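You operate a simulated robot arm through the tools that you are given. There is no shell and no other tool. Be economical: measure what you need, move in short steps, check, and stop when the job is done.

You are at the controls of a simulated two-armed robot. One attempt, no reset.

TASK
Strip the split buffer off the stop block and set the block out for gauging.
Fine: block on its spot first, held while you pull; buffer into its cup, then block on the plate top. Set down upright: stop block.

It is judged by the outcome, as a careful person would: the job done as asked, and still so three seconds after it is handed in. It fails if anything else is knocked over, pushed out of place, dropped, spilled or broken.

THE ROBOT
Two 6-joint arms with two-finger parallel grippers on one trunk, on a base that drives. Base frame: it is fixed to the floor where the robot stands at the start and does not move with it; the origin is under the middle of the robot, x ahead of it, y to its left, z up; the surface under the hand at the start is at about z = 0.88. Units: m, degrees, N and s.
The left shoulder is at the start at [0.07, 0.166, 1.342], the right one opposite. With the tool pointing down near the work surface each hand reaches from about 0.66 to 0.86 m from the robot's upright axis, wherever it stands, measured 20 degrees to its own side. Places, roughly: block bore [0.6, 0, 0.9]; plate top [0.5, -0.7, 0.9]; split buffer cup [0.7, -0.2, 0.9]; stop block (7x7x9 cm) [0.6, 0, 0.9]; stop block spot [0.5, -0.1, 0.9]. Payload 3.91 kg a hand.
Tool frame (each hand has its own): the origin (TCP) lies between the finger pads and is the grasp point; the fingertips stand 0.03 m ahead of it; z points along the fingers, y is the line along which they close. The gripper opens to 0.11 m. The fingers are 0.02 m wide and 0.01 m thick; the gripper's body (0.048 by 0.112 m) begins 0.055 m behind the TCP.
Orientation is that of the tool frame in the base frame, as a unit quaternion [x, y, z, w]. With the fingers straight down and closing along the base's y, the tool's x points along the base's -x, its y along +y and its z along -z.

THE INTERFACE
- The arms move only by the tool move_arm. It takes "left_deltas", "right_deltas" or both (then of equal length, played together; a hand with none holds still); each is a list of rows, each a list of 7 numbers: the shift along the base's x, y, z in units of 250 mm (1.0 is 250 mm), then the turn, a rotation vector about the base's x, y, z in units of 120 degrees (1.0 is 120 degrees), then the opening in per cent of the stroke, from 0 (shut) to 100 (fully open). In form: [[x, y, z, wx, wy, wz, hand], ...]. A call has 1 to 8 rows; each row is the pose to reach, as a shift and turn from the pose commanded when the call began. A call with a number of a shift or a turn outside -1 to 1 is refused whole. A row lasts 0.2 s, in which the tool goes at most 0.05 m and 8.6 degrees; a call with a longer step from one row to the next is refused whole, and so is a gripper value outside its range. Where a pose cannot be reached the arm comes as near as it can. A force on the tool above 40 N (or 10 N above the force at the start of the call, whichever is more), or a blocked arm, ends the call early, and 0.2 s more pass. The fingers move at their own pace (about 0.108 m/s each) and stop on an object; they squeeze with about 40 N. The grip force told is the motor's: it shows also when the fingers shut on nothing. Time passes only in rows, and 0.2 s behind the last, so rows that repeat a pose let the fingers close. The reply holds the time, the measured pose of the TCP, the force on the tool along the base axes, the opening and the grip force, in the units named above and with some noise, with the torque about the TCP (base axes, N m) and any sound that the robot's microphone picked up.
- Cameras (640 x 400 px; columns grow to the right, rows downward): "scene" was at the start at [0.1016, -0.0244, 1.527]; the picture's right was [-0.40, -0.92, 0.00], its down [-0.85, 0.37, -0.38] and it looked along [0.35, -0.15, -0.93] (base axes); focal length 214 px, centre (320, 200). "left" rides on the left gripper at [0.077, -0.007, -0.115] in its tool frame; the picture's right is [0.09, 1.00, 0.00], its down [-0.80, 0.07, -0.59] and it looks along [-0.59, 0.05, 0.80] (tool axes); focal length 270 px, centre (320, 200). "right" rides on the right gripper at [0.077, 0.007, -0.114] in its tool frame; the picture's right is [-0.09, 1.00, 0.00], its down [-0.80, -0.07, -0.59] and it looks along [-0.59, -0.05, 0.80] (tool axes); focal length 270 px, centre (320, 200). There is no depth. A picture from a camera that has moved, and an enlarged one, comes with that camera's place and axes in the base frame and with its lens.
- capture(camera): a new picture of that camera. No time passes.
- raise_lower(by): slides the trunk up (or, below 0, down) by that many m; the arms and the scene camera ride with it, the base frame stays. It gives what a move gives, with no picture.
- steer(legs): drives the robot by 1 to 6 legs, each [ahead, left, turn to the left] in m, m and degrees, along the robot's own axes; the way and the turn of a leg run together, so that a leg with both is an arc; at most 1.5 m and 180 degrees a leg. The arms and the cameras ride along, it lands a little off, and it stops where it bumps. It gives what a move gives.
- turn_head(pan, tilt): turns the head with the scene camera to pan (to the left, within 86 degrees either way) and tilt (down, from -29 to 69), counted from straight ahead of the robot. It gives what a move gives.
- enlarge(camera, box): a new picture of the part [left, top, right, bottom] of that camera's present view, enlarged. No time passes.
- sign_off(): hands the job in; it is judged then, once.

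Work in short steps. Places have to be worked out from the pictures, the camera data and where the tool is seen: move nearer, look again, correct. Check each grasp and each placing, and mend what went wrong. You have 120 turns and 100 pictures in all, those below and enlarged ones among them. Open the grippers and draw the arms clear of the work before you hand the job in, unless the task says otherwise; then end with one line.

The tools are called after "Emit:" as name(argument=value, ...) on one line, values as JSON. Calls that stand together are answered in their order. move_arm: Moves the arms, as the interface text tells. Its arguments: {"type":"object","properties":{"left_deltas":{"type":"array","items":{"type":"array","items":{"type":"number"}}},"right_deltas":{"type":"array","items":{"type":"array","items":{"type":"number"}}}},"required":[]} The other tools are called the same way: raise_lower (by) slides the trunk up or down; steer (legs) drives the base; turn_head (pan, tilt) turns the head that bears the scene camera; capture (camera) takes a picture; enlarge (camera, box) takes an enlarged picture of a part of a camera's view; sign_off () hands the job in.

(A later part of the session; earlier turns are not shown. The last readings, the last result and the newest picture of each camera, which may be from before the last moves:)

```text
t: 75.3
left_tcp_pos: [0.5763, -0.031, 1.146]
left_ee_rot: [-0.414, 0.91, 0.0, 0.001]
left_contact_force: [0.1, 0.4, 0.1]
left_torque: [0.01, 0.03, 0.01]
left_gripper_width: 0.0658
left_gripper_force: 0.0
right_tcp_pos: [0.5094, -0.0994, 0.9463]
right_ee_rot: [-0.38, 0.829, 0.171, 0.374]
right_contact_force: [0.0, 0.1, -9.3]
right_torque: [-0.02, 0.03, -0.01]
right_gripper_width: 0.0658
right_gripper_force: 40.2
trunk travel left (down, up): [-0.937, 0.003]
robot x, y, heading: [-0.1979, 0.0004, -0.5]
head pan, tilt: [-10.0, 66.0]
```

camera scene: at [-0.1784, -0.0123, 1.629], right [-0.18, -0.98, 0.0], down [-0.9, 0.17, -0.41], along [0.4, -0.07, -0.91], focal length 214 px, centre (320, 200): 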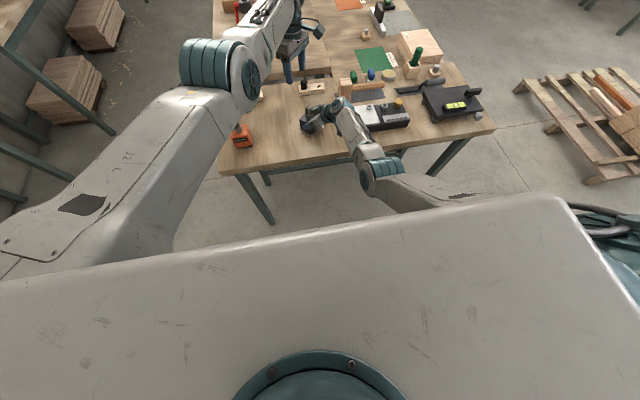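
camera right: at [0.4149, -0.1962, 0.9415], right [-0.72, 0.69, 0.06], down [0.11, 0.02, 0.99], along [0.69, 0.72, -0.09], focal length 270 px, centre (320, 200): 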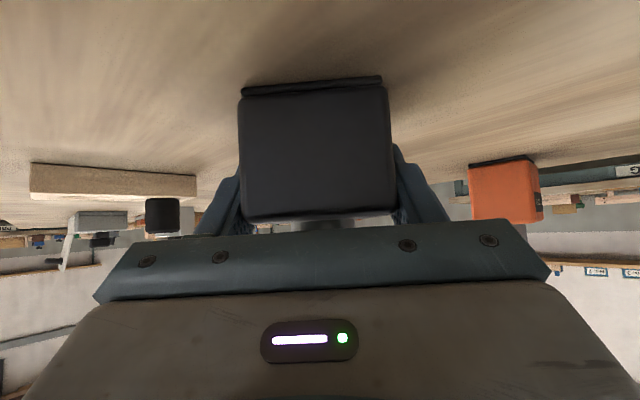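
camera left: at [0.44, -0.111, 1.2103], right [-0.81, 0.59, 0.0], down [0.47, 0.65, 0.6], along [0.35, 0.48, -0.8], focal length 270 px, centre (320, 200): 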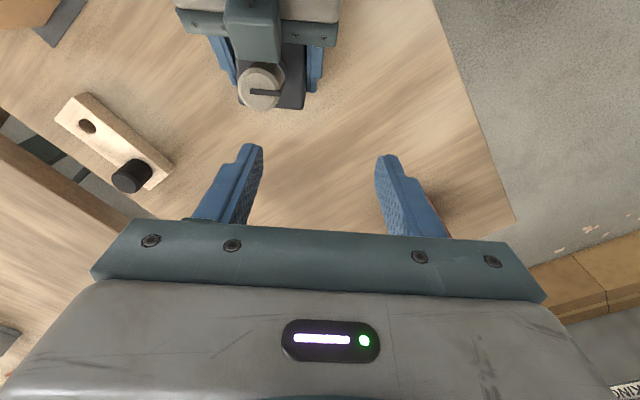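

The right hand reached back fine. I lower the block again, move the left hand over it, and look.

Emit:
move_arm(right_deltas=[[0, 0, -0.05, 0, 0, 0, 30], [0, 0, -0.085, 0, 0, 0, 30], [0, 0, -0.097, 0, 0, 0, 30], [0, 0, -0.097, 0, 0, 0, 30]], left_deltas=[[-0.07, -0.07, 0, 0, 0, 0, 60], [-0.14, -0.14, -0.05, 0, 0, 0, 60], [-0.21, -0.21, -0.12, 0, 0, 0, 60], [-0.255, -0.255, -0.2, 0, 0, 0, 60]])

Emit:
capture(camera="left")

Emit:
capture(camera="scene")

```text
t: 76.3
left_tcp_pos: [0.5473, -0.0596, 1.0888]
left_ee_rot: [-0.415, 0.91, 0.001, 0.002]
left_contact_force: [-0.7, -0.4, 0.1]
left_torque: [0.0, 0.02, 0.02]
left_gripper_width: 0.0661
left_gripper_force: 0.2
left hand out of reach, approached as far as the arm can: row 2, 3, 4
right_tcp_pos: [0.5085, -0.099, 0.9226]
right_ee_rot: [-0.38, 0.829, 0.17, 0.374]
right_contact_force: [0.1, 0.8, -2.0]
right_torque: [-0.04, 0.3, -0.01]
right_gripper_width: 0.066
right_gripper_force: 39.9
trunk travel left (down, up): [-0.937, 0.003]
robot x, y, heading: [-0.1999, -0.0006, -0.6]
head pan, tilt: [-10.0, 66.0]
```

```text
52 pictures are left
camera left: at [0.5021, -0.1213, 1.2016], right [-0.81, 0.59, 0.0], down [0.47, 0.65, 0.6], along [0.35, 0.48, -0.8], focal length 270 px, centre (320, 200)
```

left: 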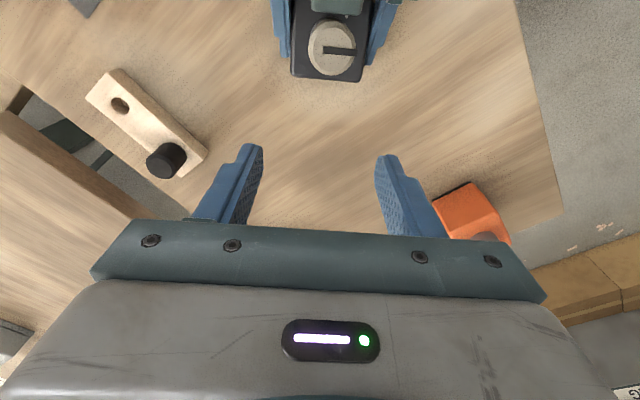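

```text
51 pictures are left
camera scene: at [-0.089, -0.0144, 1.629], right [-0.18, -0.98, 0.0], down [-0.9, 0.17, -0.41], along [0.4, -0.07, -0.91], focal length 214 px, centre (320, 200)
```

scene: 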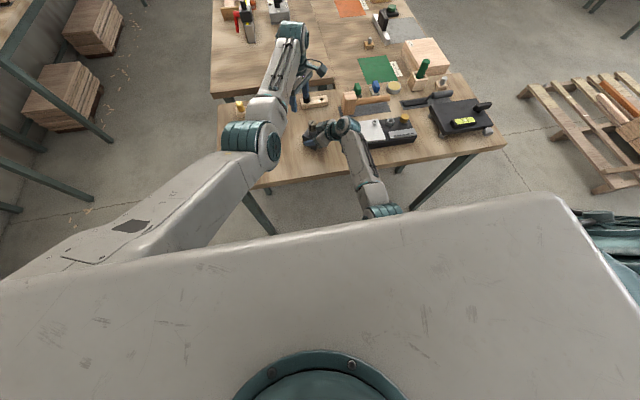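

The left pan stops about 18° inboard, so I turn the robot 8° to the right about its own axis. To have the block land on the spot again, I first lift it and pre-shift it by the inverse turn, with the left hand clear.

Emit:
move_arm(left_deltas=[[0, 0.15, 0.1, 0, 0, 0, 60], [0, 0.3, 0.2, 0, 0, 0, 60], [0, 0.45, 0.25, 0, 0, 0, 60], [0, 0.6, 0.25, 0, 0, 0, 60]], right_deltas=[[0, 0, 0.06, 0, 0, 0, 30], [0, 0, 0.12, 0, 0, 0, 30], [0, 0, 0.12, 0, 0, 0, 30], [0, 0, 0.12, 0, 0, 0, 30]])

Emit:
move_arm(right_deltas=[[0.006, 0.1, 0, 0, 0, 0.017, 30], [0.012, 0.2, 0, 0, 0, 0.034, 30], [0.02, 0.3, 0, 0, 0, 0.05, 30], [0.026, 0.398, 0, 0, 0, 0.0667, 30]])

Emit:
steer(legs=[[0, 0, -8]])

```text
t: 77.3
left_tcp_pos: [0.5453, 0.0919, 1.1495]
left_ee_rot: [-0.415, 0.91, -0.001, 0.001]
left_contact_force: [-0.6, 0.7, 0.2]
left_torque: [0.0, 0.01, -0.01]
left_gripper_width: 0.066
left_gripper_force: 0.0
right_tcp_pos: [0.5114, -0.0978, 0.9512]
right_ee_rot: [-0.38, 0.83, 0.169, 0.373]
right_contact_force: [0.0, -0.1, -8.2]
right_torque: [-0.06, 0.04, -0.01]
right_gripper_width: 0.0656
right_gripper_force: 40.4
trunk travel left (down, up): [-0.937, 0.003]
robot x, y, heading: [-0.1971, -0.0006, -0.6]
head pan, tilt: [-10.0, 66.0]
```

```text
t: 78.3
left_tcp_pos: [0.5445, 0.0903, 1.1503]
left_ee_rot: [-0.415, 0.91, 0.0, 0.001]
left_contact_force: [0.4, -0.5, 0.5]
left_torque: [0.0, 0.0, -0.01]
left_gripper_width: 0.0659
left_gripper_force: 0.1
right_tcp_pos: [0.5171, 0.0007, 0.9517]
right_ee_rot: [-0.437, 0.801, 0.194, 0.36]
right_contact_force: [-0.3, 0.0, -8.8]
right_torque: [-0.04, 0.03, -0.04]
right_gripper_width: 0.0659
right_gripper_force: 39.8
trunk travel left (down, up): [-0.937, 0.003]
robot x, y, heading: [-0.1951, -0.003, -0.7]
head pan, tilt: [-10.0, 66.0]
```

```text
t: 79.3
left_tcp_pos: [0.5513, -0.0085, 1.1505]
left_ee_rot: [-0.353, 0.936, 0.0, 0.001]
left_contact_force: [0.2, 0.3, 0.1]
left_torque: [-0.01, 0.01, 0.0]
left_gripper_width: 0.0656
left_gripper_force: 0.2
right_tcp_pos: [0.5116, -0.0934, 0.9509]
right_ee_rot: [-0.382, 0.828, 0.17, 0.372]
right_contact_force: [0.6, 0.1, -7.8]
right_torque: [-0.07, 0.06, 0.0]
right_gripper_width: 0.0661
right_gripper_force: 40.5
trunk travel left (down, up): [-0.937, 0.003]
robot x, y, heading: [-0.1961, 0.0013, -8.4]
head pan, tilt: [-10.0, 66.0]
```

The block is back over the spot. I lower it and bring the left hand over the buffer, restoring its yaw.

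Emit:
move_arm(right_deltas=[[0, 0, -0.05, 0, 0, 0, 30], [0, 0, -0.1, 0, 0, 0, 30], [0, 0, -0.117, 0, 0, 0, 30], [0, 0, -0.117, 0, 0, 0, 30]], left_deltas=[[-0.04, -0.08, 0, 0, 0, 0.02, 60], [-0.08, -0.16, -0.04, 0, 0, 0.04, 60], [-0.12, -0.24, -0.08, 0, 0, 0.0667, 60], [-0.146, -0.32, -0.12, 0, 0, 0.0667, 60]])

Emit:
capture(camera="left")

```text
t: 80.3
left_tcp_pos: [0.5131, -0.0905, 1.1224]
left_ee_rot: [-0.417, 0.909, 0.001, 0.003]
left_contact_force: [-0.8, -0.4, 0.5]
left_torque: [0.01, -0.01, 0.02]
left_gripper_width: 0.0659
left_gripper_force: 0.0
right_tcp_pos: [0.511, -0.0956, 0.9242]
right_ee_rot: [-0.381, 0.828, 0.172, 0.373]
right_contact_force: [-0.3, 1.3, -1.2]
right_torque: [-0.01, 0.26, -0.01]
right_gripper_width: 0.0661
right_gripper_force: 40.1
trunk travel left (down, up): [-0.937, 0.003]
robot x, y, heading: [-0.196, 0.0002, -8.4]
head pan, tilt: [-10.0, 66.0]
```

```text
50 pictures are left
camera left: at [0.4685, -0.1531, 1.2352], right [-0.81, 0.58, 0.0], down [0.47, 0.65, 0.6], along [0.35, 0.49, -0.8], focal length 270 px, centre (320, 200)
```

left: 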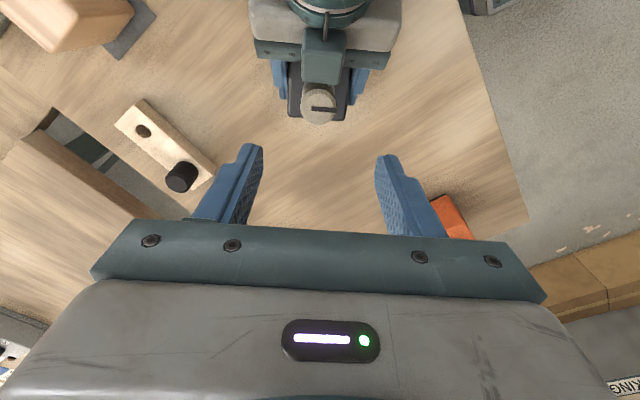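

The hand is aligned within 2 mm of the buffer axis. I descend to z about 1.03 and look again.

Emit:
move_arm(left_deltas=[[0, 0, -0.12, 0, 0, 0, 60], [0, 0, -0.24, 0, 0, 0, 60], [-0.003, -0.003, -0.36, 0, 0, 0, 60]])

Emit:
capture(camera="left")

Emit:
enlarge(camera="scene", box=[260, 70, 380, 160])

```text
t: 81.2
left_tcp_pos: [0.5132, -0.091, 1.0315]
left_ee_rot: [-0.417, 0.909, -0.001, 0.002]
left_contact_force: [-0.5, 0.2, 0.3]
left_torque: [0.0, -0.01, 0.01]
left_gripper_width: 0.066
left_gripper_force: 0.0
right_tcp_pos: [0.5117, -0.0961, 0.9234]
right_ee_rot: [-0.381, 0.828, 0.171, 0.374]
right_contact_force: [2.2, 1.7, 1.2]
right_torque: [0.1, 0.24, -0.06]
right_gripper_width: 0.0661
right_gripper_force: 39.8
trunk travel left (down, up): [-0.937, 0.003]
robot x, y, heading: [-0.1933, -0.0025, -8.5]
head pan, tilt: [-10.0, 66.0]
```

```text
49 pictures are left
camera left: at [0.4679, -0.1539, 1.1446], right [-0.81, 0.58, 0.0], down [0.47, 0.65, 0.6], along [0.35, 0.48, -0.8], focal length 270 px, centre (320, 200)
```

left: 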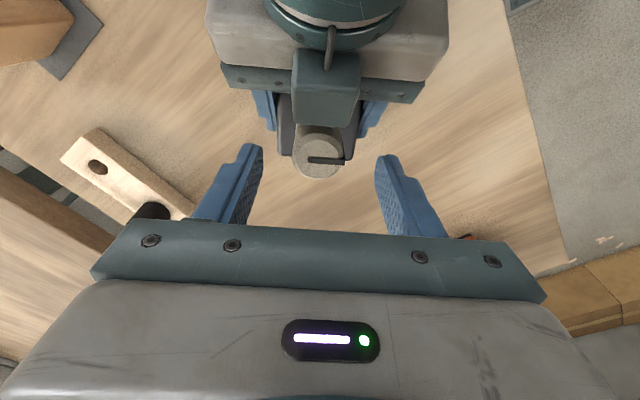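

```text
4.44 times, centred on (320, 115) of scene
camera zoom: at [-0.0919, -0.0277, 1.629], right [-0.32, -0.95, 0.0], down [-0.87, 0.29, -0.41], along [0.39, -0.13, -0.91], focal length 953 px, centre (320, 578)
```

zoom: 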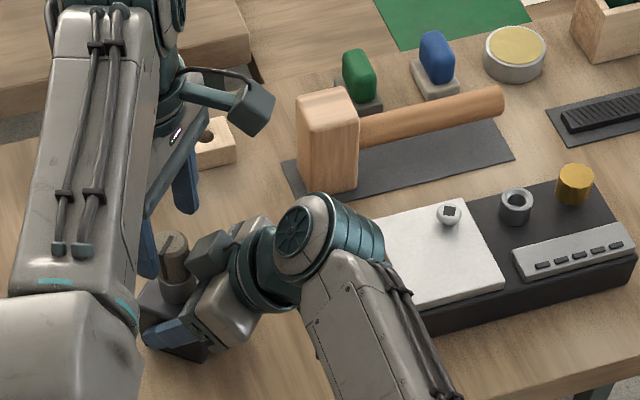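

The fingers straddle the buffer with clearance to the right hand. I go down to z about 0.996 (tips just above the collar ring) and close.

Emit:
move_arm(left_deltas=[[0.006, 0.003, -0.07, 0, 0, 0, 60], [0.008, 0.004, -0.142, 0, 0, 0, 60], [0.008, 0.004, -0.142, 0, 0, 0, 30], [0.008, 0.004, -0.142, 0, 0, 0, 10], [0.008, 0.004, -0.142, 0, 0, 0, 10], [0.008, 0.004, -0.142, 0, 0, 0, 10]])

Emit:
capture(camera="left")

```text
t: 82.5
left_tcp_pos: [0.5159, -0.0887, 0.9956]
left_ee_rot: [-0.417, 0.909, 0.001, 0.002]
left_contact_force: [0.8, 0.1, -0.2]
left_torque: [0.02, -0.01, -0.03]
left_gripper_width: 0.0306
left_gripper_force: 39.9
right_tcp_pos: [0.5119, -0.0954, 0.9239]
right_ee_rot: [-0.381, 0.828, 0.171, 0.374]
right_contact_force: [5.3, 1.1, 5.5]
right_torque: [0.2, 0.27, -0.15]
right_gripper_width: 0.0659
right_gripper_force: 40.0
trunk travel left (down, up): [-0.937, 0.003]
robot x, y, heading: [-0.1977, 0.0006, -8.1]
head pan, tilt: [-10.0, 66.0]
heard: snap
```

```text
47 pictures are left
camera left: at [0.4704, -0.1515, 1.1086], right [-0.81, 0.58, 0.0], down [0.47, 0.65, 0.6], along [0.35, 0.48, -0.8], focal length 270 px, centre (320, 200)
```

left: 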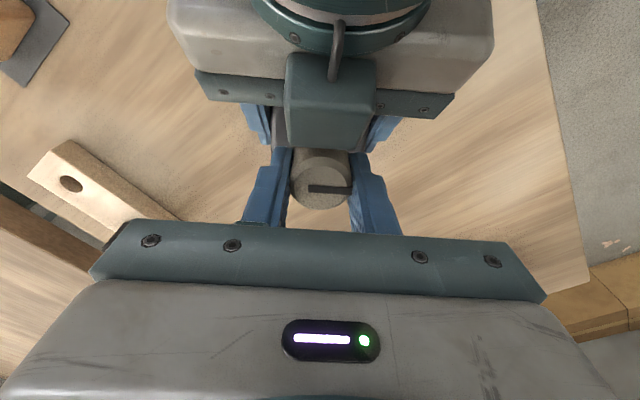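

There was a snap as the fingers squeezed. It may be the split buffer's catch releasing. I pull straight up gently with the right hand holding still.

Emit:
move_arm(left_deltas=[[0, 0, 0.02, 0, 0, 0, 10], [0, 0, 0.05, 0, 0, 0, 10], [0, 0, 0.08, 0, 0, 0, 10]])

Emit:
capture(camera="left")

```text
t: 83.3
left_tcp_pos: [0.5156, -0.0897, 1.0164]
left_ee_rot: [-0.417, 0.909, 0.001, 0.002]
left_contact_force: [0.0, -0.4, -0.8]
left_torque: [0.03, 0.01, -0.02]
left_gripper_width: 0.0306
left_gripper_force: 39.8
right_tcp_pos: [0.5124, -0.0951, 0.9236]
right_ee_rot: [-0.382, 0.828, 0.172, 0.373]
right_contact_force: [5.5, 1.8, 6.8]
right_torque: [0.28, 0.15, -0.12]
right_gripper_width: 0.0659
right_gripper_force: 40.0
trunk travel left (down, up): [-0.937, 0.003]
robot x, y, heading: [-0.2005, -0.0004, -8.4]
head pan, tilt: [-10.0, 66.0]
```

```text
46 pictures are left
camera left: at [0.4702, -0.152, 1.1287], right [-0.81, 0.58, 0.0], down [0.47, 0.65, 0.6], along [0.35, 0.48, -0.8], focal length 270 px, centre (320, 200)
```

left: 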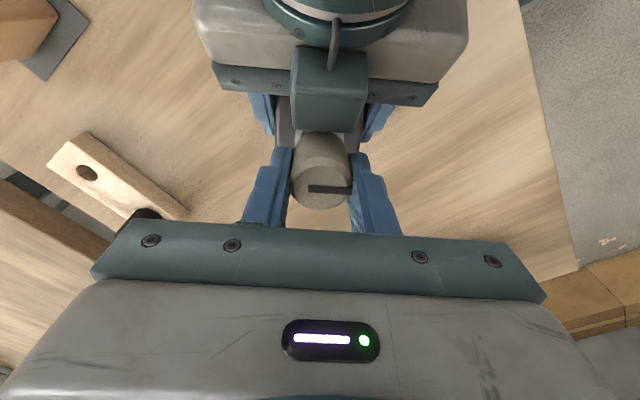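

The buffer comes up freely with the left hand. I keep pulling until it is clear.

Emit:
move_arm(left_deltas=[[0, 0, 0.08, 0, 0, 0, 10], [0, 0, 0.16, 0, 0, 0, 10], [0, 0, 0.24, 0, 0, 0, 10], [0, 0, 0.32, 0, 0, 0, 10], [0, 0, 0.4, 0, 0, 0, 10]])

Emit:
capture(camera="left")

Emit:
enlarge(camera="scene", box=[260, 70, 380, 160])

```text
t: 84.5
left_tcp_pos: [0.5143, -0.0902, 1.1164]
left_ee_rot: [-0.417, 0.909, 0.001, 0.002]
left_contact_force: [-0.3, 0.2, -0.5]
left_torque: [0.0, 0.03, -0.01]
left_gripper_width: 0.0301
left_gripper_force: 39.6
right_tcp_pos: [0.5111, -0.0954, 0.9235]
right_ee_rot: [-0.382, 0.828, 0.171, 0.373]
right_contact_force: [7.3, 1.1, 9.1]
right_torque: [0.28, 0.19, -0.14]
right_gripper_width: 0.0658
right_gripper_force: 40.0
trunk travel left (down, up): [-0.937, 0.003]
robot x, y, heading: [-0.1984, -0.0037, -8.4]
head pan, tilt: [-10.0, 66.0]
```

```text
45 pictures are left
camera left: at [0.4694, -0.1527, 1.2291], right [-0.81, 0.58, 0.0], down [0.47, 0.65, 0.6], along [0.35, 0.48, -0.8], focal length 270 px, centre (320, 200)
```

left: 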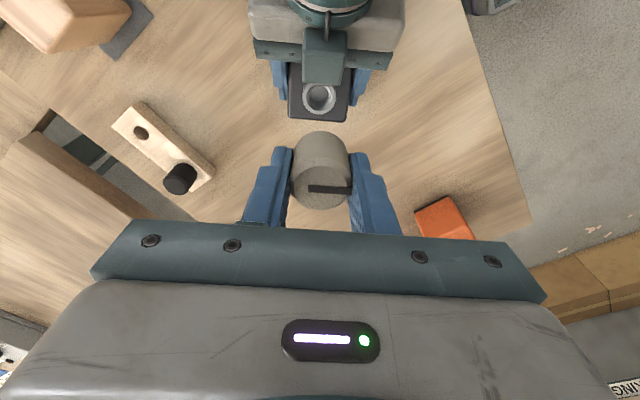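

```text
4.44 times, centred on (320, 115) of scene
camera zoom: at [-0.0922, -0.0278, 1.6289], right [-0.32, -0.95, 0.0], down [-0.87, 0.29, -0.41], along [0.39, -0.13, -0.91], focal length 953 px, centre (320, 578)
```

zoom: 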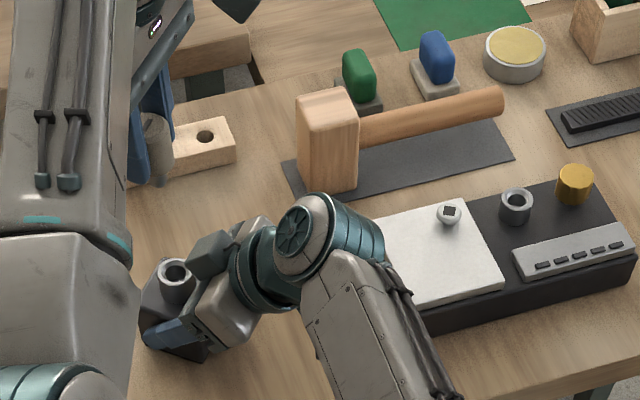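

The buffer is out with its slot intact, and the block still stands at the spot. I open the right hand and draw it back along its own axis, away from the block.

Emit:
move_arm(right_deltas=[[0, 0, 0, 0, 0, 0, 80], [0, 0, 0, 0, 0, 0, 100], [0, 0, 0, 0, 0, 0, 100], [-0.06, -0.07, 0.08, 0, 0, 0, 100], [-0.14, -0.16, 0.18, 0, 0, 0, 100], [-0.22, -0.25, 0.3, 0, 0, 0, 100], [-0.27, -0.32, 0.42, 0, 0, 0, 100]])

Emit:
capture(camera="scene")

Emit:
capture(camera="right")

```text
t: 86.2
left_tcp_pos: [0.5144, -0.0915, 1.1162]
left_ee_rot: [-0.417, 0.909, 0.002, 0.002]
left_contact_force: [-0.1, 0.7, 0.1]
left_torque: [0.0, 0.01, -0.01]
left_gripper_width: 0.0309
left_gripper_force: 39.7
right_tcp_pos: [0.4439, -0.1757, 1.029]
right_ee_rot: [-0.381, 0.828, 0.171, 0.373]
right_contact_force: [-0.2, 0.6, 0.2]
right_torque: [-0.03, 0.0, -0.02]
right_gripper_width: 0.1099
right_gripper_force: 0.0
trunk travel left (down, up): [-0.937, 0.003]
robot x, y, heading: [-0.1998, 0.0016, -8.7]
head pan, tilt: [-10.0, 66.0]
```

```text
43 pictures are left
camera scene: at [-0.0927, -0.0291, 1.6289], right [-0.32, -0.95, 0.0], down [-0.87, 0.29, -0.41], along [0.39, -0.13, -0.91], focal length 214 px, centre (320, 200)
```

scene: 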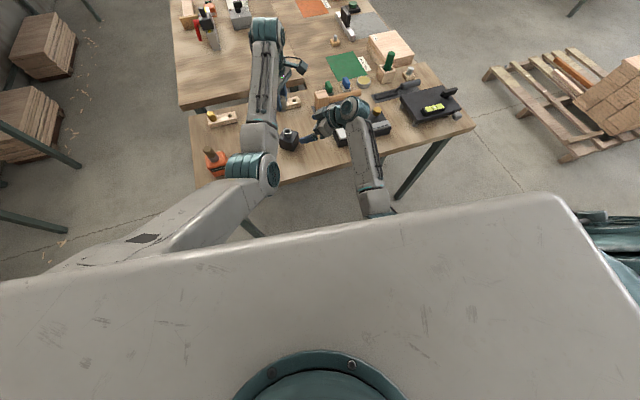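

```text
42 pictures are left
camera right: at [0.3505, -0.2753, 1.0465], right [-0.72, 0.69, 0.07], down [0.11, 0.02, 0.99], along [0.69, 0.72, -0.09], focal length 270 px, centre (320, 200)
```

right: 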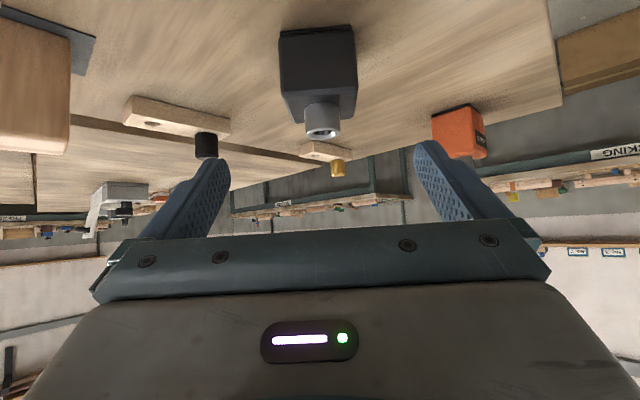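

The block stands well. Before driving toward the cup I raise the right hand clear of everything.

Emit:
move_arm(right_deltas=[[0, -0.08, 0.12, 0, 0, 0, 100], [0, -0.16, 0.24, 0, 0, 0, 100], [0, -0.24, 0.36, 0, 0, 0, 100], [0, -0.32, 0.48, 0, 0, 0, 100]])

Emit:
steer(legs=[[0.24, -0.06, 0]])

Emit:
capture(camera="left")

Emit:
capture(camera="scene")

```text
t: 87.2
left_tcp_pos: [0.5146, -0.0914, 1.1152]
left_ee_rot: [-0.417, 0.909, 0.002, 0.002]
left_contact_force: [0.5, -0.1, -0.9]
left_torque: [0.07, -0.03, -0.01]
left_gripper_width: 0.0308
left_gripper_force: 39.8
right_tcp_pos: [0.4433, -0.2547, 1.1491]
right_ee_rot: [-0.381, 0.828, 0.171, 0.373]
right_contact_force: [0.0, -0.1, -0.6]
right_torque: [-0.03, -0.03, 0.04]
right_gripper_width: 0.1102
right_gripper_force: 0.0
trunk travel left (down, up): [-0.937, 0.003]
robot x, y, heading: [-0.1995, -0.0011, -8.4]
head pan, tilt: [-10.0, 66.0]
```

```text
t: 89.0
left_tcp_pos: [0.7408, -0.1847, 1.1175]
left_ee_rot: [-0.416, 0.909, 0.0, 0.004]
left_contact_force: [-0.1, 0.1, -0.7]
left_torque: [0.01, -0.02, 0.01]
left_gripper_width: 0.0308
left_gripper_force: 40.4
right_tcp_pos: [0.6675, -0.3482, 1.1503]
right_ee_rot: [-0.38, 0.829, 0.169, 0.374]
right_contact_force: [0.0, 0.4, 0.5]
right_torque: [-0.02, 0.01, 0.04]
right_gripper_width: 0.1099
right_gripper_force: 0.0
trunk travel left (down, up): [-0.937, 0.003]
robot x, y, heading: [0.0326, -0.0957, -8.5]
head pan, tilt: [-10.0, 66.0]
```

```text
41 pictures are left
camera left: at [0.6952, -0.247, 1.2307], right [-0.81, 0.58, 0.0], down [0.47, 0.65, 0.6], along [0.35, 0.48, -0.8], focal length 270 px, centre (320, 200)
```

left: 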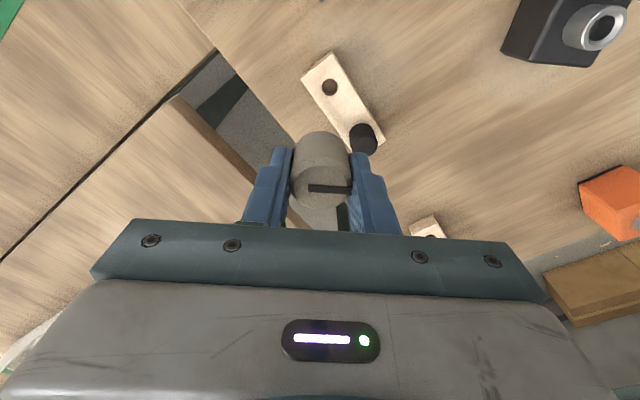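

```text
40 pictures are left
camera scene: at [0.1329, -0.121, 1.6292], right [-0.32, -0.95, 0.0], down [-0.87, 0.29, -0.41], along [0.39, -0.13, -0.91], focal length 214 px, centre (320, 200)
```

scene: 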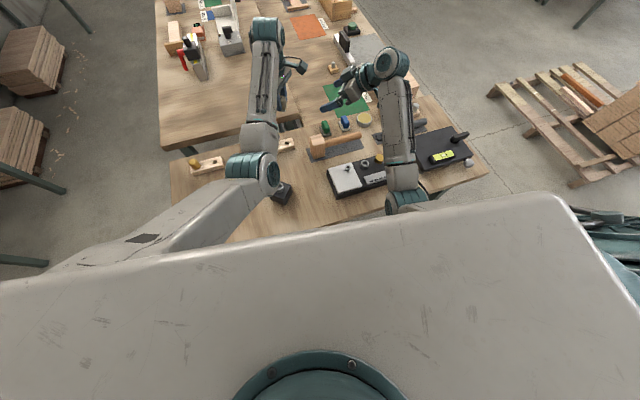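

The hole reads [0.735, −0.176], close to where the left hand now is. I look from the right camera to see the buffer's underside.

Emit:
capture(camera="right")

Emit:
enlarge(camera="left", box=[260, 30, 420, 150])

```text
39 pictures are left
camera right: at [0.5751, -0.4471, 1.169], right [-0.72, 0.69, 0.06], down [0.11, 0.02, 0.99], along [0.69, 0.72, -0.09], focal length 270 px, centre (320, 200)
```

right: 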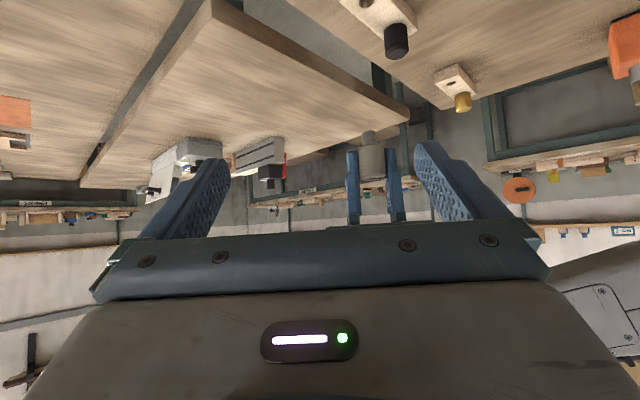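

```text
3.33 times, centred on (340, 90) of left
camera zoom: at [0.6952, -0.247, 1.2307], right [-0.81, 0.58, 0.0], down [0.47, 0.65, 0.6], along [0.35, 0.48, -0.8], focal length 901 px, centre (253, 567)
```

zoom: 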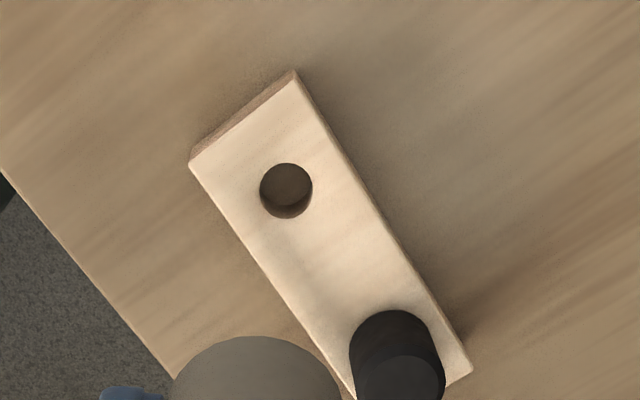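

The buffer is visible between the left fingers with its stem showing. I enlarge it.

Emit:
enlarge(camera="right", box=[325, 110, 425, 220])

```text
3.64 times, centred on (375, 165) of right
camera zoom: at [0.5751, -0.4471, 1.169], right [-0.72, 0.69, 0.06], down [0.11, 0.02, 0.99], along [0.69, 0.72, -0.09], focal length 983 px, centre (120, 327)
```

zoom: 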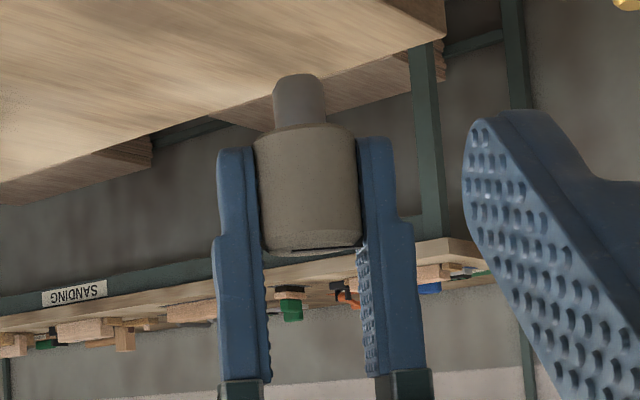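

The buffer has a 15 mm stem with a shoulder about 35 mm below the TCP, and the hole is about 18 mm wide, so it must be centred within about 1.5 mm. By comparing with where the bore appeared on the buffer axis, I need to shift (−5, +12) mm. I do that, drop to z about 1.0, and back the right hand away.

Emit:
move_arm(left_deltas=[[-0.01, 0.024, 0, 0, 0, 0, 10], [-0.022, 0.048, -0.12, 0, 0, 0, 10], [-0.022, 0.048, -0.24, 0, 0, 0, 10], [-0.022, 0.048, -0.36, 0, 0, 0, 10], [-0.022, 0.048, -0.46, 0, 0, 0, 10]], right_deltas=[[-0.1, -0.1, 0, 0, 0, 0, 100], [-0.2, -0.2, 0, 0, 0, 0, 100], [-0.3, -0.3, 0, 0, 0, 0, 100], [-0.4, -0.35, 0, 0, 0, 0, 100], [-0.4, -0.35, 0, 0, 0, 0, 100]])

Emit:
enlarge(camera="left", box=[240, 70, 400, 170])

```text
t: 90.2
left_tcp_pos: [0.7387, -0.1733, 1.0013]
left_ee_rot: [-0.416, 0.909, 0.0, 0.002]
left_contact_force: [-0.4, 0.4, 0.0]
left_torque: [-0.03, -0.03, -0.04]
left_gripper_width: 0.0307
left_gripper_force: 39.8
right_tcp_pos: [0.5707, -0.433, 1.15]
right_ee_rot: [-0.381, 0.829, 0.17, 0.372]
right_contact_force: [0.2, -0.5, -0.2]
right_torque: [0.02, 0.02, -0.01]
right_gripper_width: 0.1101
right_gripper_force: 0.1
trunk travel left (down, up): [-0.937, 0.003]
robot x, y, heading: [0.0304, -0.0973, -8.6]
head pan, tilt: [-10.0, 66.0]
```

```text
4.00 times, centred on (320, 120) of left
camera zoom: at [0.6933, -0.2355, 1.114], right [-0.81, 0.58, 0.0], down [0.47, 0.65, 0.6], along [0.35, 0.48, -0.8], focal length 1081 px, centre (320, 520)
```

zoom: 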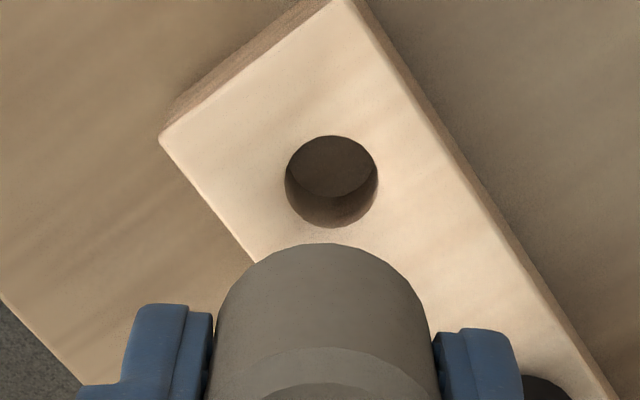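

The hole and axis agree to about 2 mm. I correct by (−2.7, −0.6) mm and lower until the stem tip is just above the rack, then check.

Emit:
move_arm(left_deltas=[[-0.011, -0.002, -0.05, 0, 0, 0, 10], [-0.011, -0.002, -0.11, 0, 0, 0, 10], [-0.011, -0.002, -0.165, 0, 0, 0, 10]])

Emit:
enlarge(camera="left", box=[260, 100, 380, 190])

Emit:
enlarge(camera="scene", box=[230, 80, 350, 180])

Emit:
capture(camera="right")

```text
t: 91.0
left_tcp_pos: [0.7372, -0.1737, 0.9591]
left_ee_rot: [-0.416, 0.909, 0.001, 0.002]
left_contact_force: [0.0, -0.5, -0.5]
left_torque: [-0.05, 0.02, 0.01]
left_gripper_width: 0.0305
left_gripper_force: 40.1
right_tcp_pos: [0.5728, -0.434, 1.1486]
right_ee_rot: [-0.381, 0.829, 0.171, 0.373]
right_contact_force: [-0.4, 0.3, 0.3]
right_torque: [0.02, 0.03, -0.01]
right_gripper_width: 0.1101
right_gripper_force: 0.0
trunk travel left (down, up): [-0.937, 0.003]
robot x, y, heading: [0.0317, -0.0943, -8.7]
head pan, tilt: [-10.0, 66.0]
```

```text
4.44 times, centred on (320, 145) of left
camera zoom: at [0.6913, -0.2364, 1.0722], right [-0.81, 0.58, 0.0], down [0.47, 0.65, 0.6], along [0.35, 0.48, -0.8], focal length 1201 px, centre (320, 444)
```

zoom: 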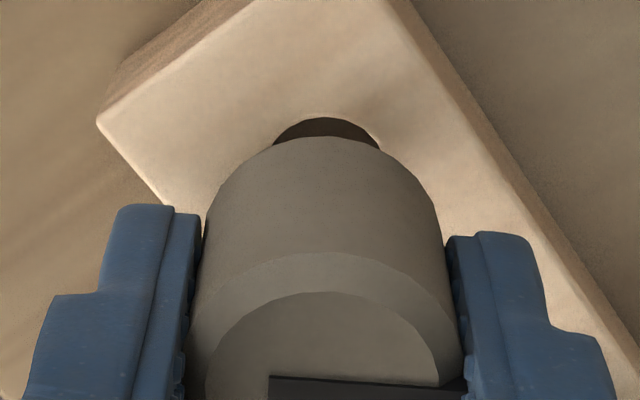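

```text
4.00 times, centred on (290, 130) of scene
camera zoom: at [0.1375, -0.1223, 1.6288], right [-0.32, -0.95, 0.0], down [-0.87, 0.29, -0.41], along [0.38, -0.13, -0.91], focal length 858 px, centre (440, 480)
```

zoom: 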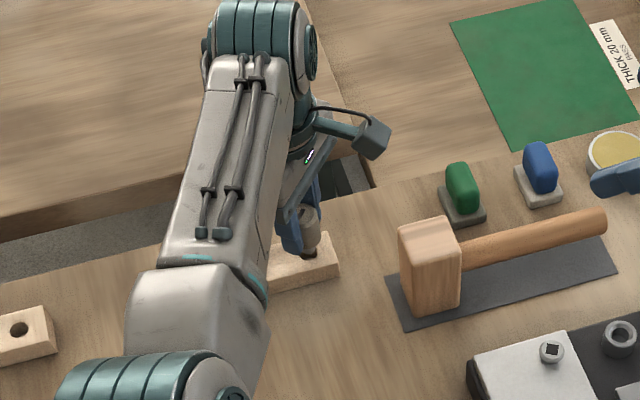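

```text
33 pictures are left
camera right: at [0.4787, -0.5338, 1.1673], right [-0.72, 0.69, 0.06], down [0.11, 0.02, 0.99], along [0.69, 0.72, -0.09], focal length 270 px, centre (320, 200)
```

right: 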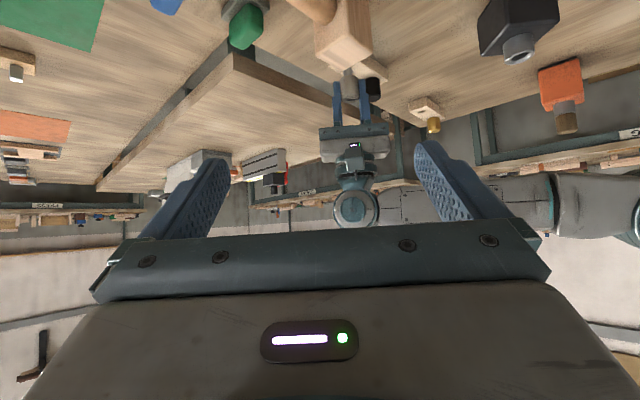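

The hole and buffer now line up within about 1 mm. I lower in small steps until the shoulder seats (expected TCP z about 0.935–0.94).

Emit:
move_arm(left_deltas=[[0, 0, -0.02, 0, 0, 0, 10], [0, 0, -0.04, 0, 0, 0, 10], [0, 0, -0.06, 0, 0, 0, 10], [0, 0, -0.075, 0, 0, 0, 10], [0, 0, -0.085, 0, 0, 0, 10]])

Emit:
enlarge(camera="left", box=[240, 90, 400, 210])

```text
t: 92.2
left_tcp_pos: [0.7349, -0.1745, 0.9388]
left_ee_rot: [-0.417, 0.909, -0.001, 0.002]
left_contact_force: [-0.6, 2.4, 2.3]
left_torque: [0.09, 0.0, -0.01]
left_gripper_width: 0.0304
left_gripper_force: 39.8
right_tcp_pos: [0.5722, -0.435, 1.1494]
right_ee_rot: [-0.381, 0.829, 0.169, 0.373]
right_contact_force: [-0.4, -0.4, 0.0]
right_torque: [0.01, 0.01, 0.02]
right_gripper_width: 0.1101
right_gripper_force: 0.0
trunk travel left (down, up): [-0.937, 0.003]
robot x, y, heading: [0.0279, -0.0972, -8.6]
head pan, tilt: [-10.0, 66.0]
```

```text
3.33 times, centred on (320, 150) of left
camera zoom: at [0.6899, -0.2364, 1.0517], right [-0.81, 0.58, 0.0], down [0.47, 0.65, 0.6], along [0.35, 0.48, -0.8], focal length 901 px, centre (320, 367)
```

zoom: 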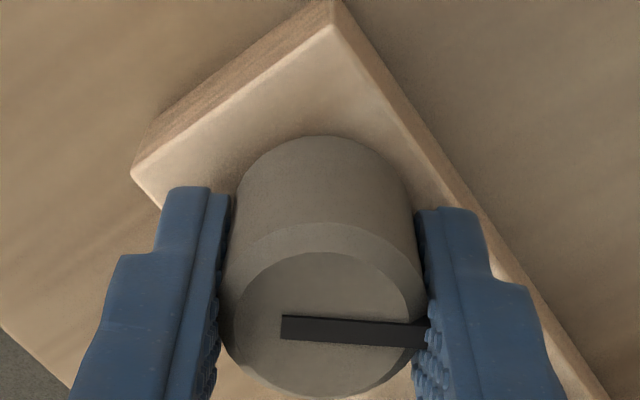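

The stem has entered the hole (z = 0.939, little force). I press on a few millimetres until it seats.

Emit:
move_arm(left_deltas=[[0, 0, -0.012, 0, 0, 0, 10], [0, 0, -0.024, 0, 0, 0, 10], [0, 0, -0.036, 0, 0, 0, 10], [0, 0, -0.048, 0, 0, 0, 10]])

```text
t: 93.2
left_tcp_pos: [0.7361, -0.1742, 0.9357]
left_ee_rot: [-0.416, 0.909, -0.004, 0.008]
left_contact_force: [-13.4, 5.5, 18.6]
left_torque: [0.33, 0.75, -0.01]
left_gripper_width: 0.0307
left_gripper_force: 40.0
right_tcp_pos: [0.5669, -0.4322, 1.1527]
right_ee_rot: [-0.381, 0.828, 0.169, 0.375]
right_contact_force: [0.4, -0.5, -0.3]
right_torque: [0.0, 0.01, -0.03]
right_gripper_width: 0.1098
right_gripper_force: 0.0
trunk travel left (down, up): [-0.937, 0.003]
robot x, y, heading: [0.028, -0.0948, -8.6]
head pan, tilt: [-10.0, 66.0]
stopped in row 4 (left hand): the force on the tool passed its limit at 43 N (the readings are from after the stop); the commanded pose is now the measured one
```

It stopped firm at 0.936, which is the shoulder on the rack. I ease the force, open the fingers, and rise straight up.

Emit:
move_arm(left_deltas=[[0, 0, 0.006, 0, 0, 0, 10], [0, 0, 0.006, 0, 0, 0, 40], [0, 0, 0.006, 0, 0, 0, 45], [0, 0, 0.006, 0, 0, 0, 45]])

Emit:
move_arm(left_deltas=[[0, 0, 0.1, 0, 0, 0, 45], [0, 0, 0.25, 0, 0, 0, 45], [0, 0, 0.42, 0, 0, 0, 45], [0, 0, 0.6, 0, 0, 0, 45]])

Emit:
capture(camera="left")

```text
t: 94.2
left_tcp_pos: [0.7389, -0.1766, 0.9366]
left_ee_rot: [-0.417, 0.909, -0.004, 0.007]
left_contact_force: [3.5, -4.2, 11.9]
left_torque: [0.03, 0.24, 0.03]
left_gripper_width: 0.0469
left_gripper_force: 0.0
right_tcp_pos: [0.5702, -0.4357, 1.1504]
right_ee_rot: [-0.381, 0.828, 0.171, 0.374]
right_contact_force: [0.4, -0.2, -1.1]
right_torque: [0.02, 0.01, -0.03]
right_gripper_width: 0.11
right_gripper_force: 0.0
trunk travel left (down, up): [-0.937, 0.003]
robot x, y, heading: [0.0318, -0.0969, -8.5]
head pan, tilt: [-10.0, 66.0]
```

```text
t: 95.2
left_tcp_pos: [0.7361, -0.1747, 1.0813]
left_ee_rot: [-0.416, 0.909, -0.003, 0.006]
left_contact_force: [1.2, 0.8, -0.1]
left_torque: [0.0, -0.02, 0.0]
left_gripper_width: 0.0498
left_gripper_force: 0.1
right_tcp_pos: [0.5711, -0.4342, 1.1482]
right_ee_rot: [-0.381, 0.828, 0.171, 0.374]
right_contact_force: [-0.4, 1.0, 0.4]
right_torque: [0.0, 0.01, 0.02]
right_gripper_width: 0.11
right_gripper_force: 0.0
trunk travel left (down, up): [-0.937, 0.003]
robot x, y, heading: [0.0267, -0.094, -8.5]
head pan, tilt: [-10.0, 66.0]
```

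```text
31 pictures are left
camera left: at [0.6899, -0.2374, 1.1945], right [-0.81, 0.58, -0.01], down [0.46, 0.65, 0.6], along [0.36, 0.48, -0.8], focal length 270 px, centre (320, 200)
```

left: 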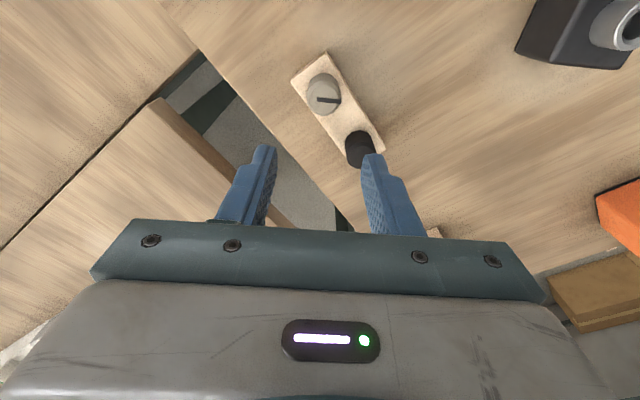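

The split buffer stands in its cup. Next is the block. I raise the left hand further, then drive to a pose (about x −0.185, y 0.11, heading 0) where the right hand can take the block from above.

Emit:
move_arm(left_deltas=[[0, 0, 0.15, 0, 0, 0, 45], [0, 0.05, 0.3, 0, 0, 0, 45], [0, 0.1, 0.42, 0, 0, 0, 45]])

Emit:
steer(legs=[[-0.243, 0.171, 0], [0, 0, 8.5]])

Emit:
capture(camera="right")

Emit:
capture(camera="scene")

```text
t: 96.0
left_tcp_pos: [0.7512, -0.1579, 1.1765]
left_ee_rot: [-0.416, 0.909, -0.003, 0.006]
left_contact_force: [-0.8, 0.2, -0.6]
left_torque: [0.0, -0.02, 0.02]
left_gripper_width: 0.0494
left_gripper_force: 0.0
left hand out of reach, approached as far as the arm can: row 3
right_tcp_pos: [0.5717, -0.4333, 1.1499]
right_ee_rot: [-0.382, 0.829, 0.171, 0.372]
right_contact_force: [0.2, 0.1, 0.2]
right_torque: [-0.02, 0.02, -0.02]
right_gripper_width: 0.1101
right_gripper_force: 0.1
trunk travel left (down, up): [-0.937, 0.003]
robot x, y, heading: [0.0316, -0.0945, -8.6]
head pan, tilt: [-10.0, 66.0]
```

```text
t: 98.6
left_tcp_pos: [0.5383, 0.1491, 1.1758]
left_ee_rot: [-0.481, 0.877, -0.001, 0.008]
left_contact_force: [0.8, -0.4, -0.4]
left_torque: [0.04, 0.0, 0.0]
left_gripper_width: 0.0496
left_gripper_force: 0.1
right_tcp_pos: [0.3994, -0.1486, 1.1492]
right_ee_rot: [-0.44, 0.798, 0.199, 0.36]
right_contact_force: [0.0, -0.8, -0.1]
right_torque: [-0.01, 0.03, 0.03]
right_gripper_width: 0.1098
right_gripper_force: 0.1
trunk travel left (down, up): [-0.937, 0.003]
robot x, y, heading: [-0.1824, 0.1138, -0.2]
head pan, tilt: [-10.0, 66.0]
```

```text
30 pictures are left
camera right: at [0.3218, -0.2621, 1.1663], right [-0.81, 0.58, 0.07], down [0.1, 0.03, 0.99], along [0.58, 0.81, -0.09], focal length 270 px, centre (320, 200)
```

right: 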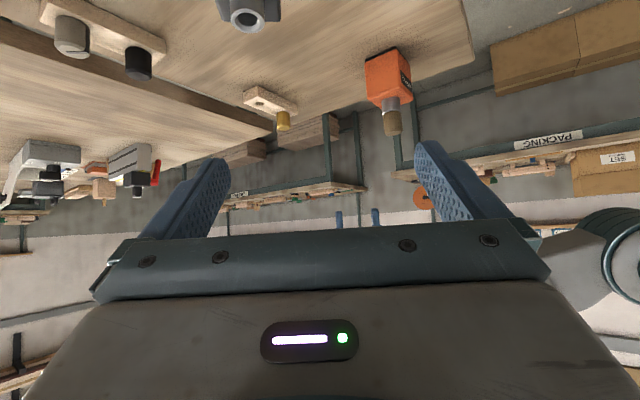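

```text
29 pictures are left
camera scene: at [-0.0759, 0.0944, 1.6288], right [-0.18, -0.98, 0.0], down [-0.9, 0.16, -0.41], along [0.4, -0.07, -0.91], focal length 214 px, centre (320, 200)
```

scene: 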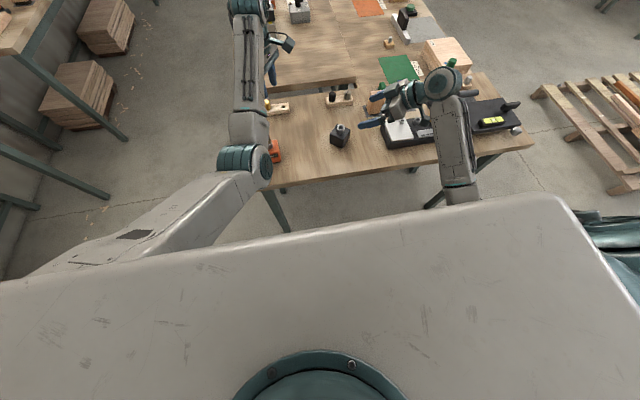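

The block and buffer both stand fine. I turn the right tool to match the block's faces (yaw −8.6°), then tip it to point straight down, near z 1.08.

Emit:
move_arm(right_deltas=[[0.1, 0.02, -0.08, 0, 0, -0.036, 100], [0.2, 0.04, -0.16, 0, 0, -0.0717, 100], [0.3, 0.06, -0.22, 0, 0, -0.0717, 100], [0.4, 0.1, -0.24, 0, 0, -0.0717, 100]])

Emit:
move_arm(right_deltas=[[0, 0, 0, -0.051, 0.044, 0, 100], [0, 0, 0, -0.102, 0.088, 0, 100], [0, 0, 0, -0.153, 0.132, 0, 100], [0, 0, 0, -0.204, 0.176, 0, 100], [0, 0, 0, -0.255, 0.22, 0, 100], [0, 0, 0, -0.306, 0.264, 0, 100]])

Emit:
capture(camera="right")

```text
t: 99.6
left_tcp_pos: [0.538, 0.154, 1.1743]
left_ee_rot: [-0.481, 0.877, -0.004, 0.006]
left_contact_force: [0.8, 0.2, 0.2]
left_torque: [-0.01, 0.02, -0.01]
left_gripper_width: 0.0494
left_gripper_force: 0.0
right_tcp_pos: [0.5026, -0.1215, 1.0874]
right_ee_rot: [-0.38, 0.83, 0.169, 0.372]
right_contact_force: [-0.4, 0.5, 0.8]
right_torque: [0.03, 0.02, 0.03]
right_gripper_width: 0.11
right_gripper_force: 0.0
trunk travel left (down, up): [-0.937, 0.003]
robot x, y, heading: [-0.1851, 0.1142, -0.2]
head pan, tilt: [-10.0, 66.0]
```

```text
t: 101.0
left_tcp_pos: [0.5382, 0.1531, 1.1757]
left_ee_rot: [-0.481, 0.877, -0.003, 0.007]
left_contact_force: [0.3, 0.2, 0.0]
left_torque: [0.0, 0.03, 0.0]
left_gripper_width: 0.0493
left_gripper_force: 0.1
right_tcp_pos: [0.5015, -0.1207, 1.0882]
right_ee_rot: [-0.416, 0.909, -0.003, 0.0]
right_contact_force: [0.2, 1.3, -0.4]
right_torque: [-0.02, 0.01, 0.02]
right_gripper_width: 0.1101
right_gripper_force: 0.1
trunk travel left (down, up): [-0.937, 0.003]
robot x, y, heading: [-0.1844, 0.1132, -0.1]
head pan, tilt: [-10.0, 66.0]
```

```text
28 pictures are left
camera right: at [0.4463, -0.1743, 1.2029], right [-0.7, 0.72, -0.01], down [0.58, 0.56, 0.59], along [0.43, 0.41, -0.81], focal length 270 px, centre (320, 200)
```

right: 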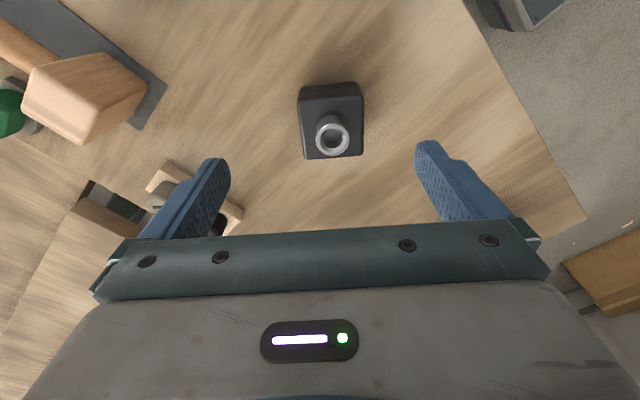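

The tool is down and square to the block; the collar centre reads [0.513, −0.095]. I shift over it and descend to the grasp height with fingers open.

Emit:
move_arm(right_deltas=[[0.023, 0.053, -0.06, 0, 0, 0, 100], [0.046, 0.106, -0.14, 0, 0, 0, 100], [0.046, 0.106, -0.28, 0, 0, 0, 100], [0.046, 0.106, -0.36, 0, 0, 0, 100]])

Emit:
capture(camera="right")

```text
t: 102.0
left_tcp_pos: [0.5375, 0.1526, 1.175]
left_ee_rot: [-0.481, 0.877, -0.004, 0.007]
left_contact_force: [-0.3, -0.5, 0.4]
left_torque: [-0.02, 0.0, 0.01]
left_gripper_width: 0.0495
left_gripper_force: 0.1
right_tcp_pos: [0.5123, -0.0949, 0.9985]
right_ee_rot: [-0.417, 0.909, -0.002, 0.0]
right_contact_force: [-0.1, -0.1, -0.2]
right_torque: [0.01, 0.0, -0.03]
right_gripper_width: 0.1102
right_gripper_force: 0.1
trunk travel left (down, up): [-0.937, 0.003]
robot x, y, heading: [-0.186, 0.1109, -0.3]
head pan, tilt: [-10.0, 66.0]
```

```text
27 pictures are left
camera right: at [0.4573, -0.1489, 1.1126], right [-0.7, 0.72, 0.0], down [0.58, 0.56, 0.59], along [0.43, 0.41, -0.8], focal length 270 px, centre (320, 200)
```

right: 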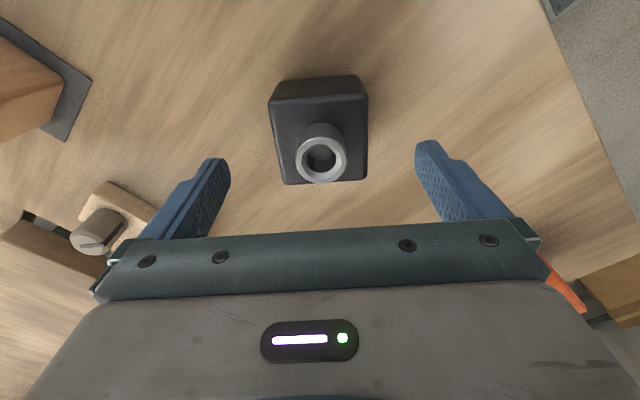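

Centred. I descend the rest and close.

Emit:
move_arm(right_deltas=[[0.01, 0.006, -0.12, 0, 0, 0, 100], [0.01, 0.006, -0.24, 0, 0, 0, 100], [0.01, 0.006, -0.292, 0, 0, 0, 100], [0.01, 0.006, -0.292, 0, 0, 0, 50], [0.01, 0.006, -0.292, 0, 0, 0, 30], [0.01, 0.006, -0.292, 0, 0, 0, 30], [0.01, 0.006, -0.292, 0, 0, 0, 30]])

Emit:
move_arm(right_deltas=[[0, 0, 0.1, 0, 0, 0, 30], [0, 0, 0.25, 0, 0, 0, 30], [0, 0, 0.42, 0, 0, 0, 30], [0, 0, 0.5, 0, 0, 0, 30]])

Emit:
capture(camera="right")

```text
t: 103.6
left_tcp_pos: [0.5381, 0.1527, 1.1758]
left_ee_rot: [-0.48, 0.877, -0.003, 0.007]
left_contact_force: [0.6, -0.6, -0.2]
left_torque: [0.04, -0.01, 0.0]
left_gripper_width: 0.0493
left_gripper_force: 0.0
right_tcp_pos: [0.5117, -0.0927, 0.925]
right_ee_rot: [-0.415, 0.91, -0.002, 0.0]
right_contact_force: [-0.3, -0.2, 0.1]
right_torque: [0.24, 0.11, -0.05]
right_gripper_width: 0.0657
right_gripper_force: 40.0
trunk travel left (down, up): [-0.937, 0.003]
robot x, y, heading: [-0.1845, 0.1129, -0.2]
head pan, tilt: [-10.0, 66.0]
```

```text
t: 104.6
left_tcp_pos: [0.5387, 0.1526, 1.1757]
left_ee_rot: [-0.481, 0.877, -0.003, 0.006]
left_contact_force: [0.3, 0.8, 0.9]
left_torque: [-0.03, 0.0, 0.02]
left_gripper_width: 0.0494
left_gripper_force: 0.0
right_tcp_pos: [0.515, -0.0954, 1.0514]
right_ee_rot: [-0.417, 0.909, -0.002, -0.001]
right_contact_force: [1.1, 0.7, -7.9]
right_torque: [-0.03, 0.03, -0.01]
right_gripper_width: 0.0656
right_gripper_force: 40.4
trunk travel left (down, up): [-0.937, 0.003]
robot x, y, heading: [-0.1846, 0.1098, -0.2]
head pan, tilt: [-10.0, 66.0]
```

```text
26 pictures are left
camera right: at [0.4604, -0.1493, 1.1655], right [-0.7, 0.72, 0.0], down [0.58, 0.56, 0.59], along [0.43, 0.41, -0.81], focal length 270 px, centre (320, 200)
```

right: 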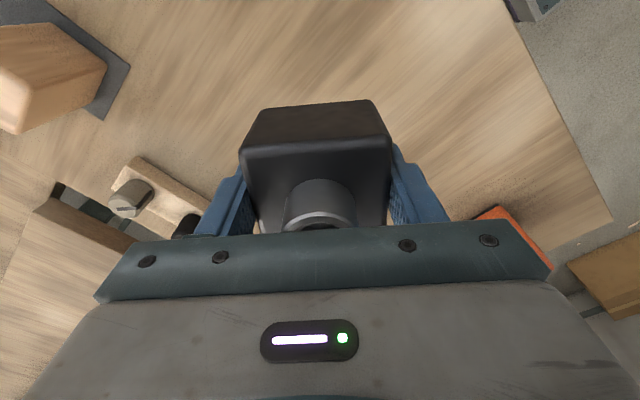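

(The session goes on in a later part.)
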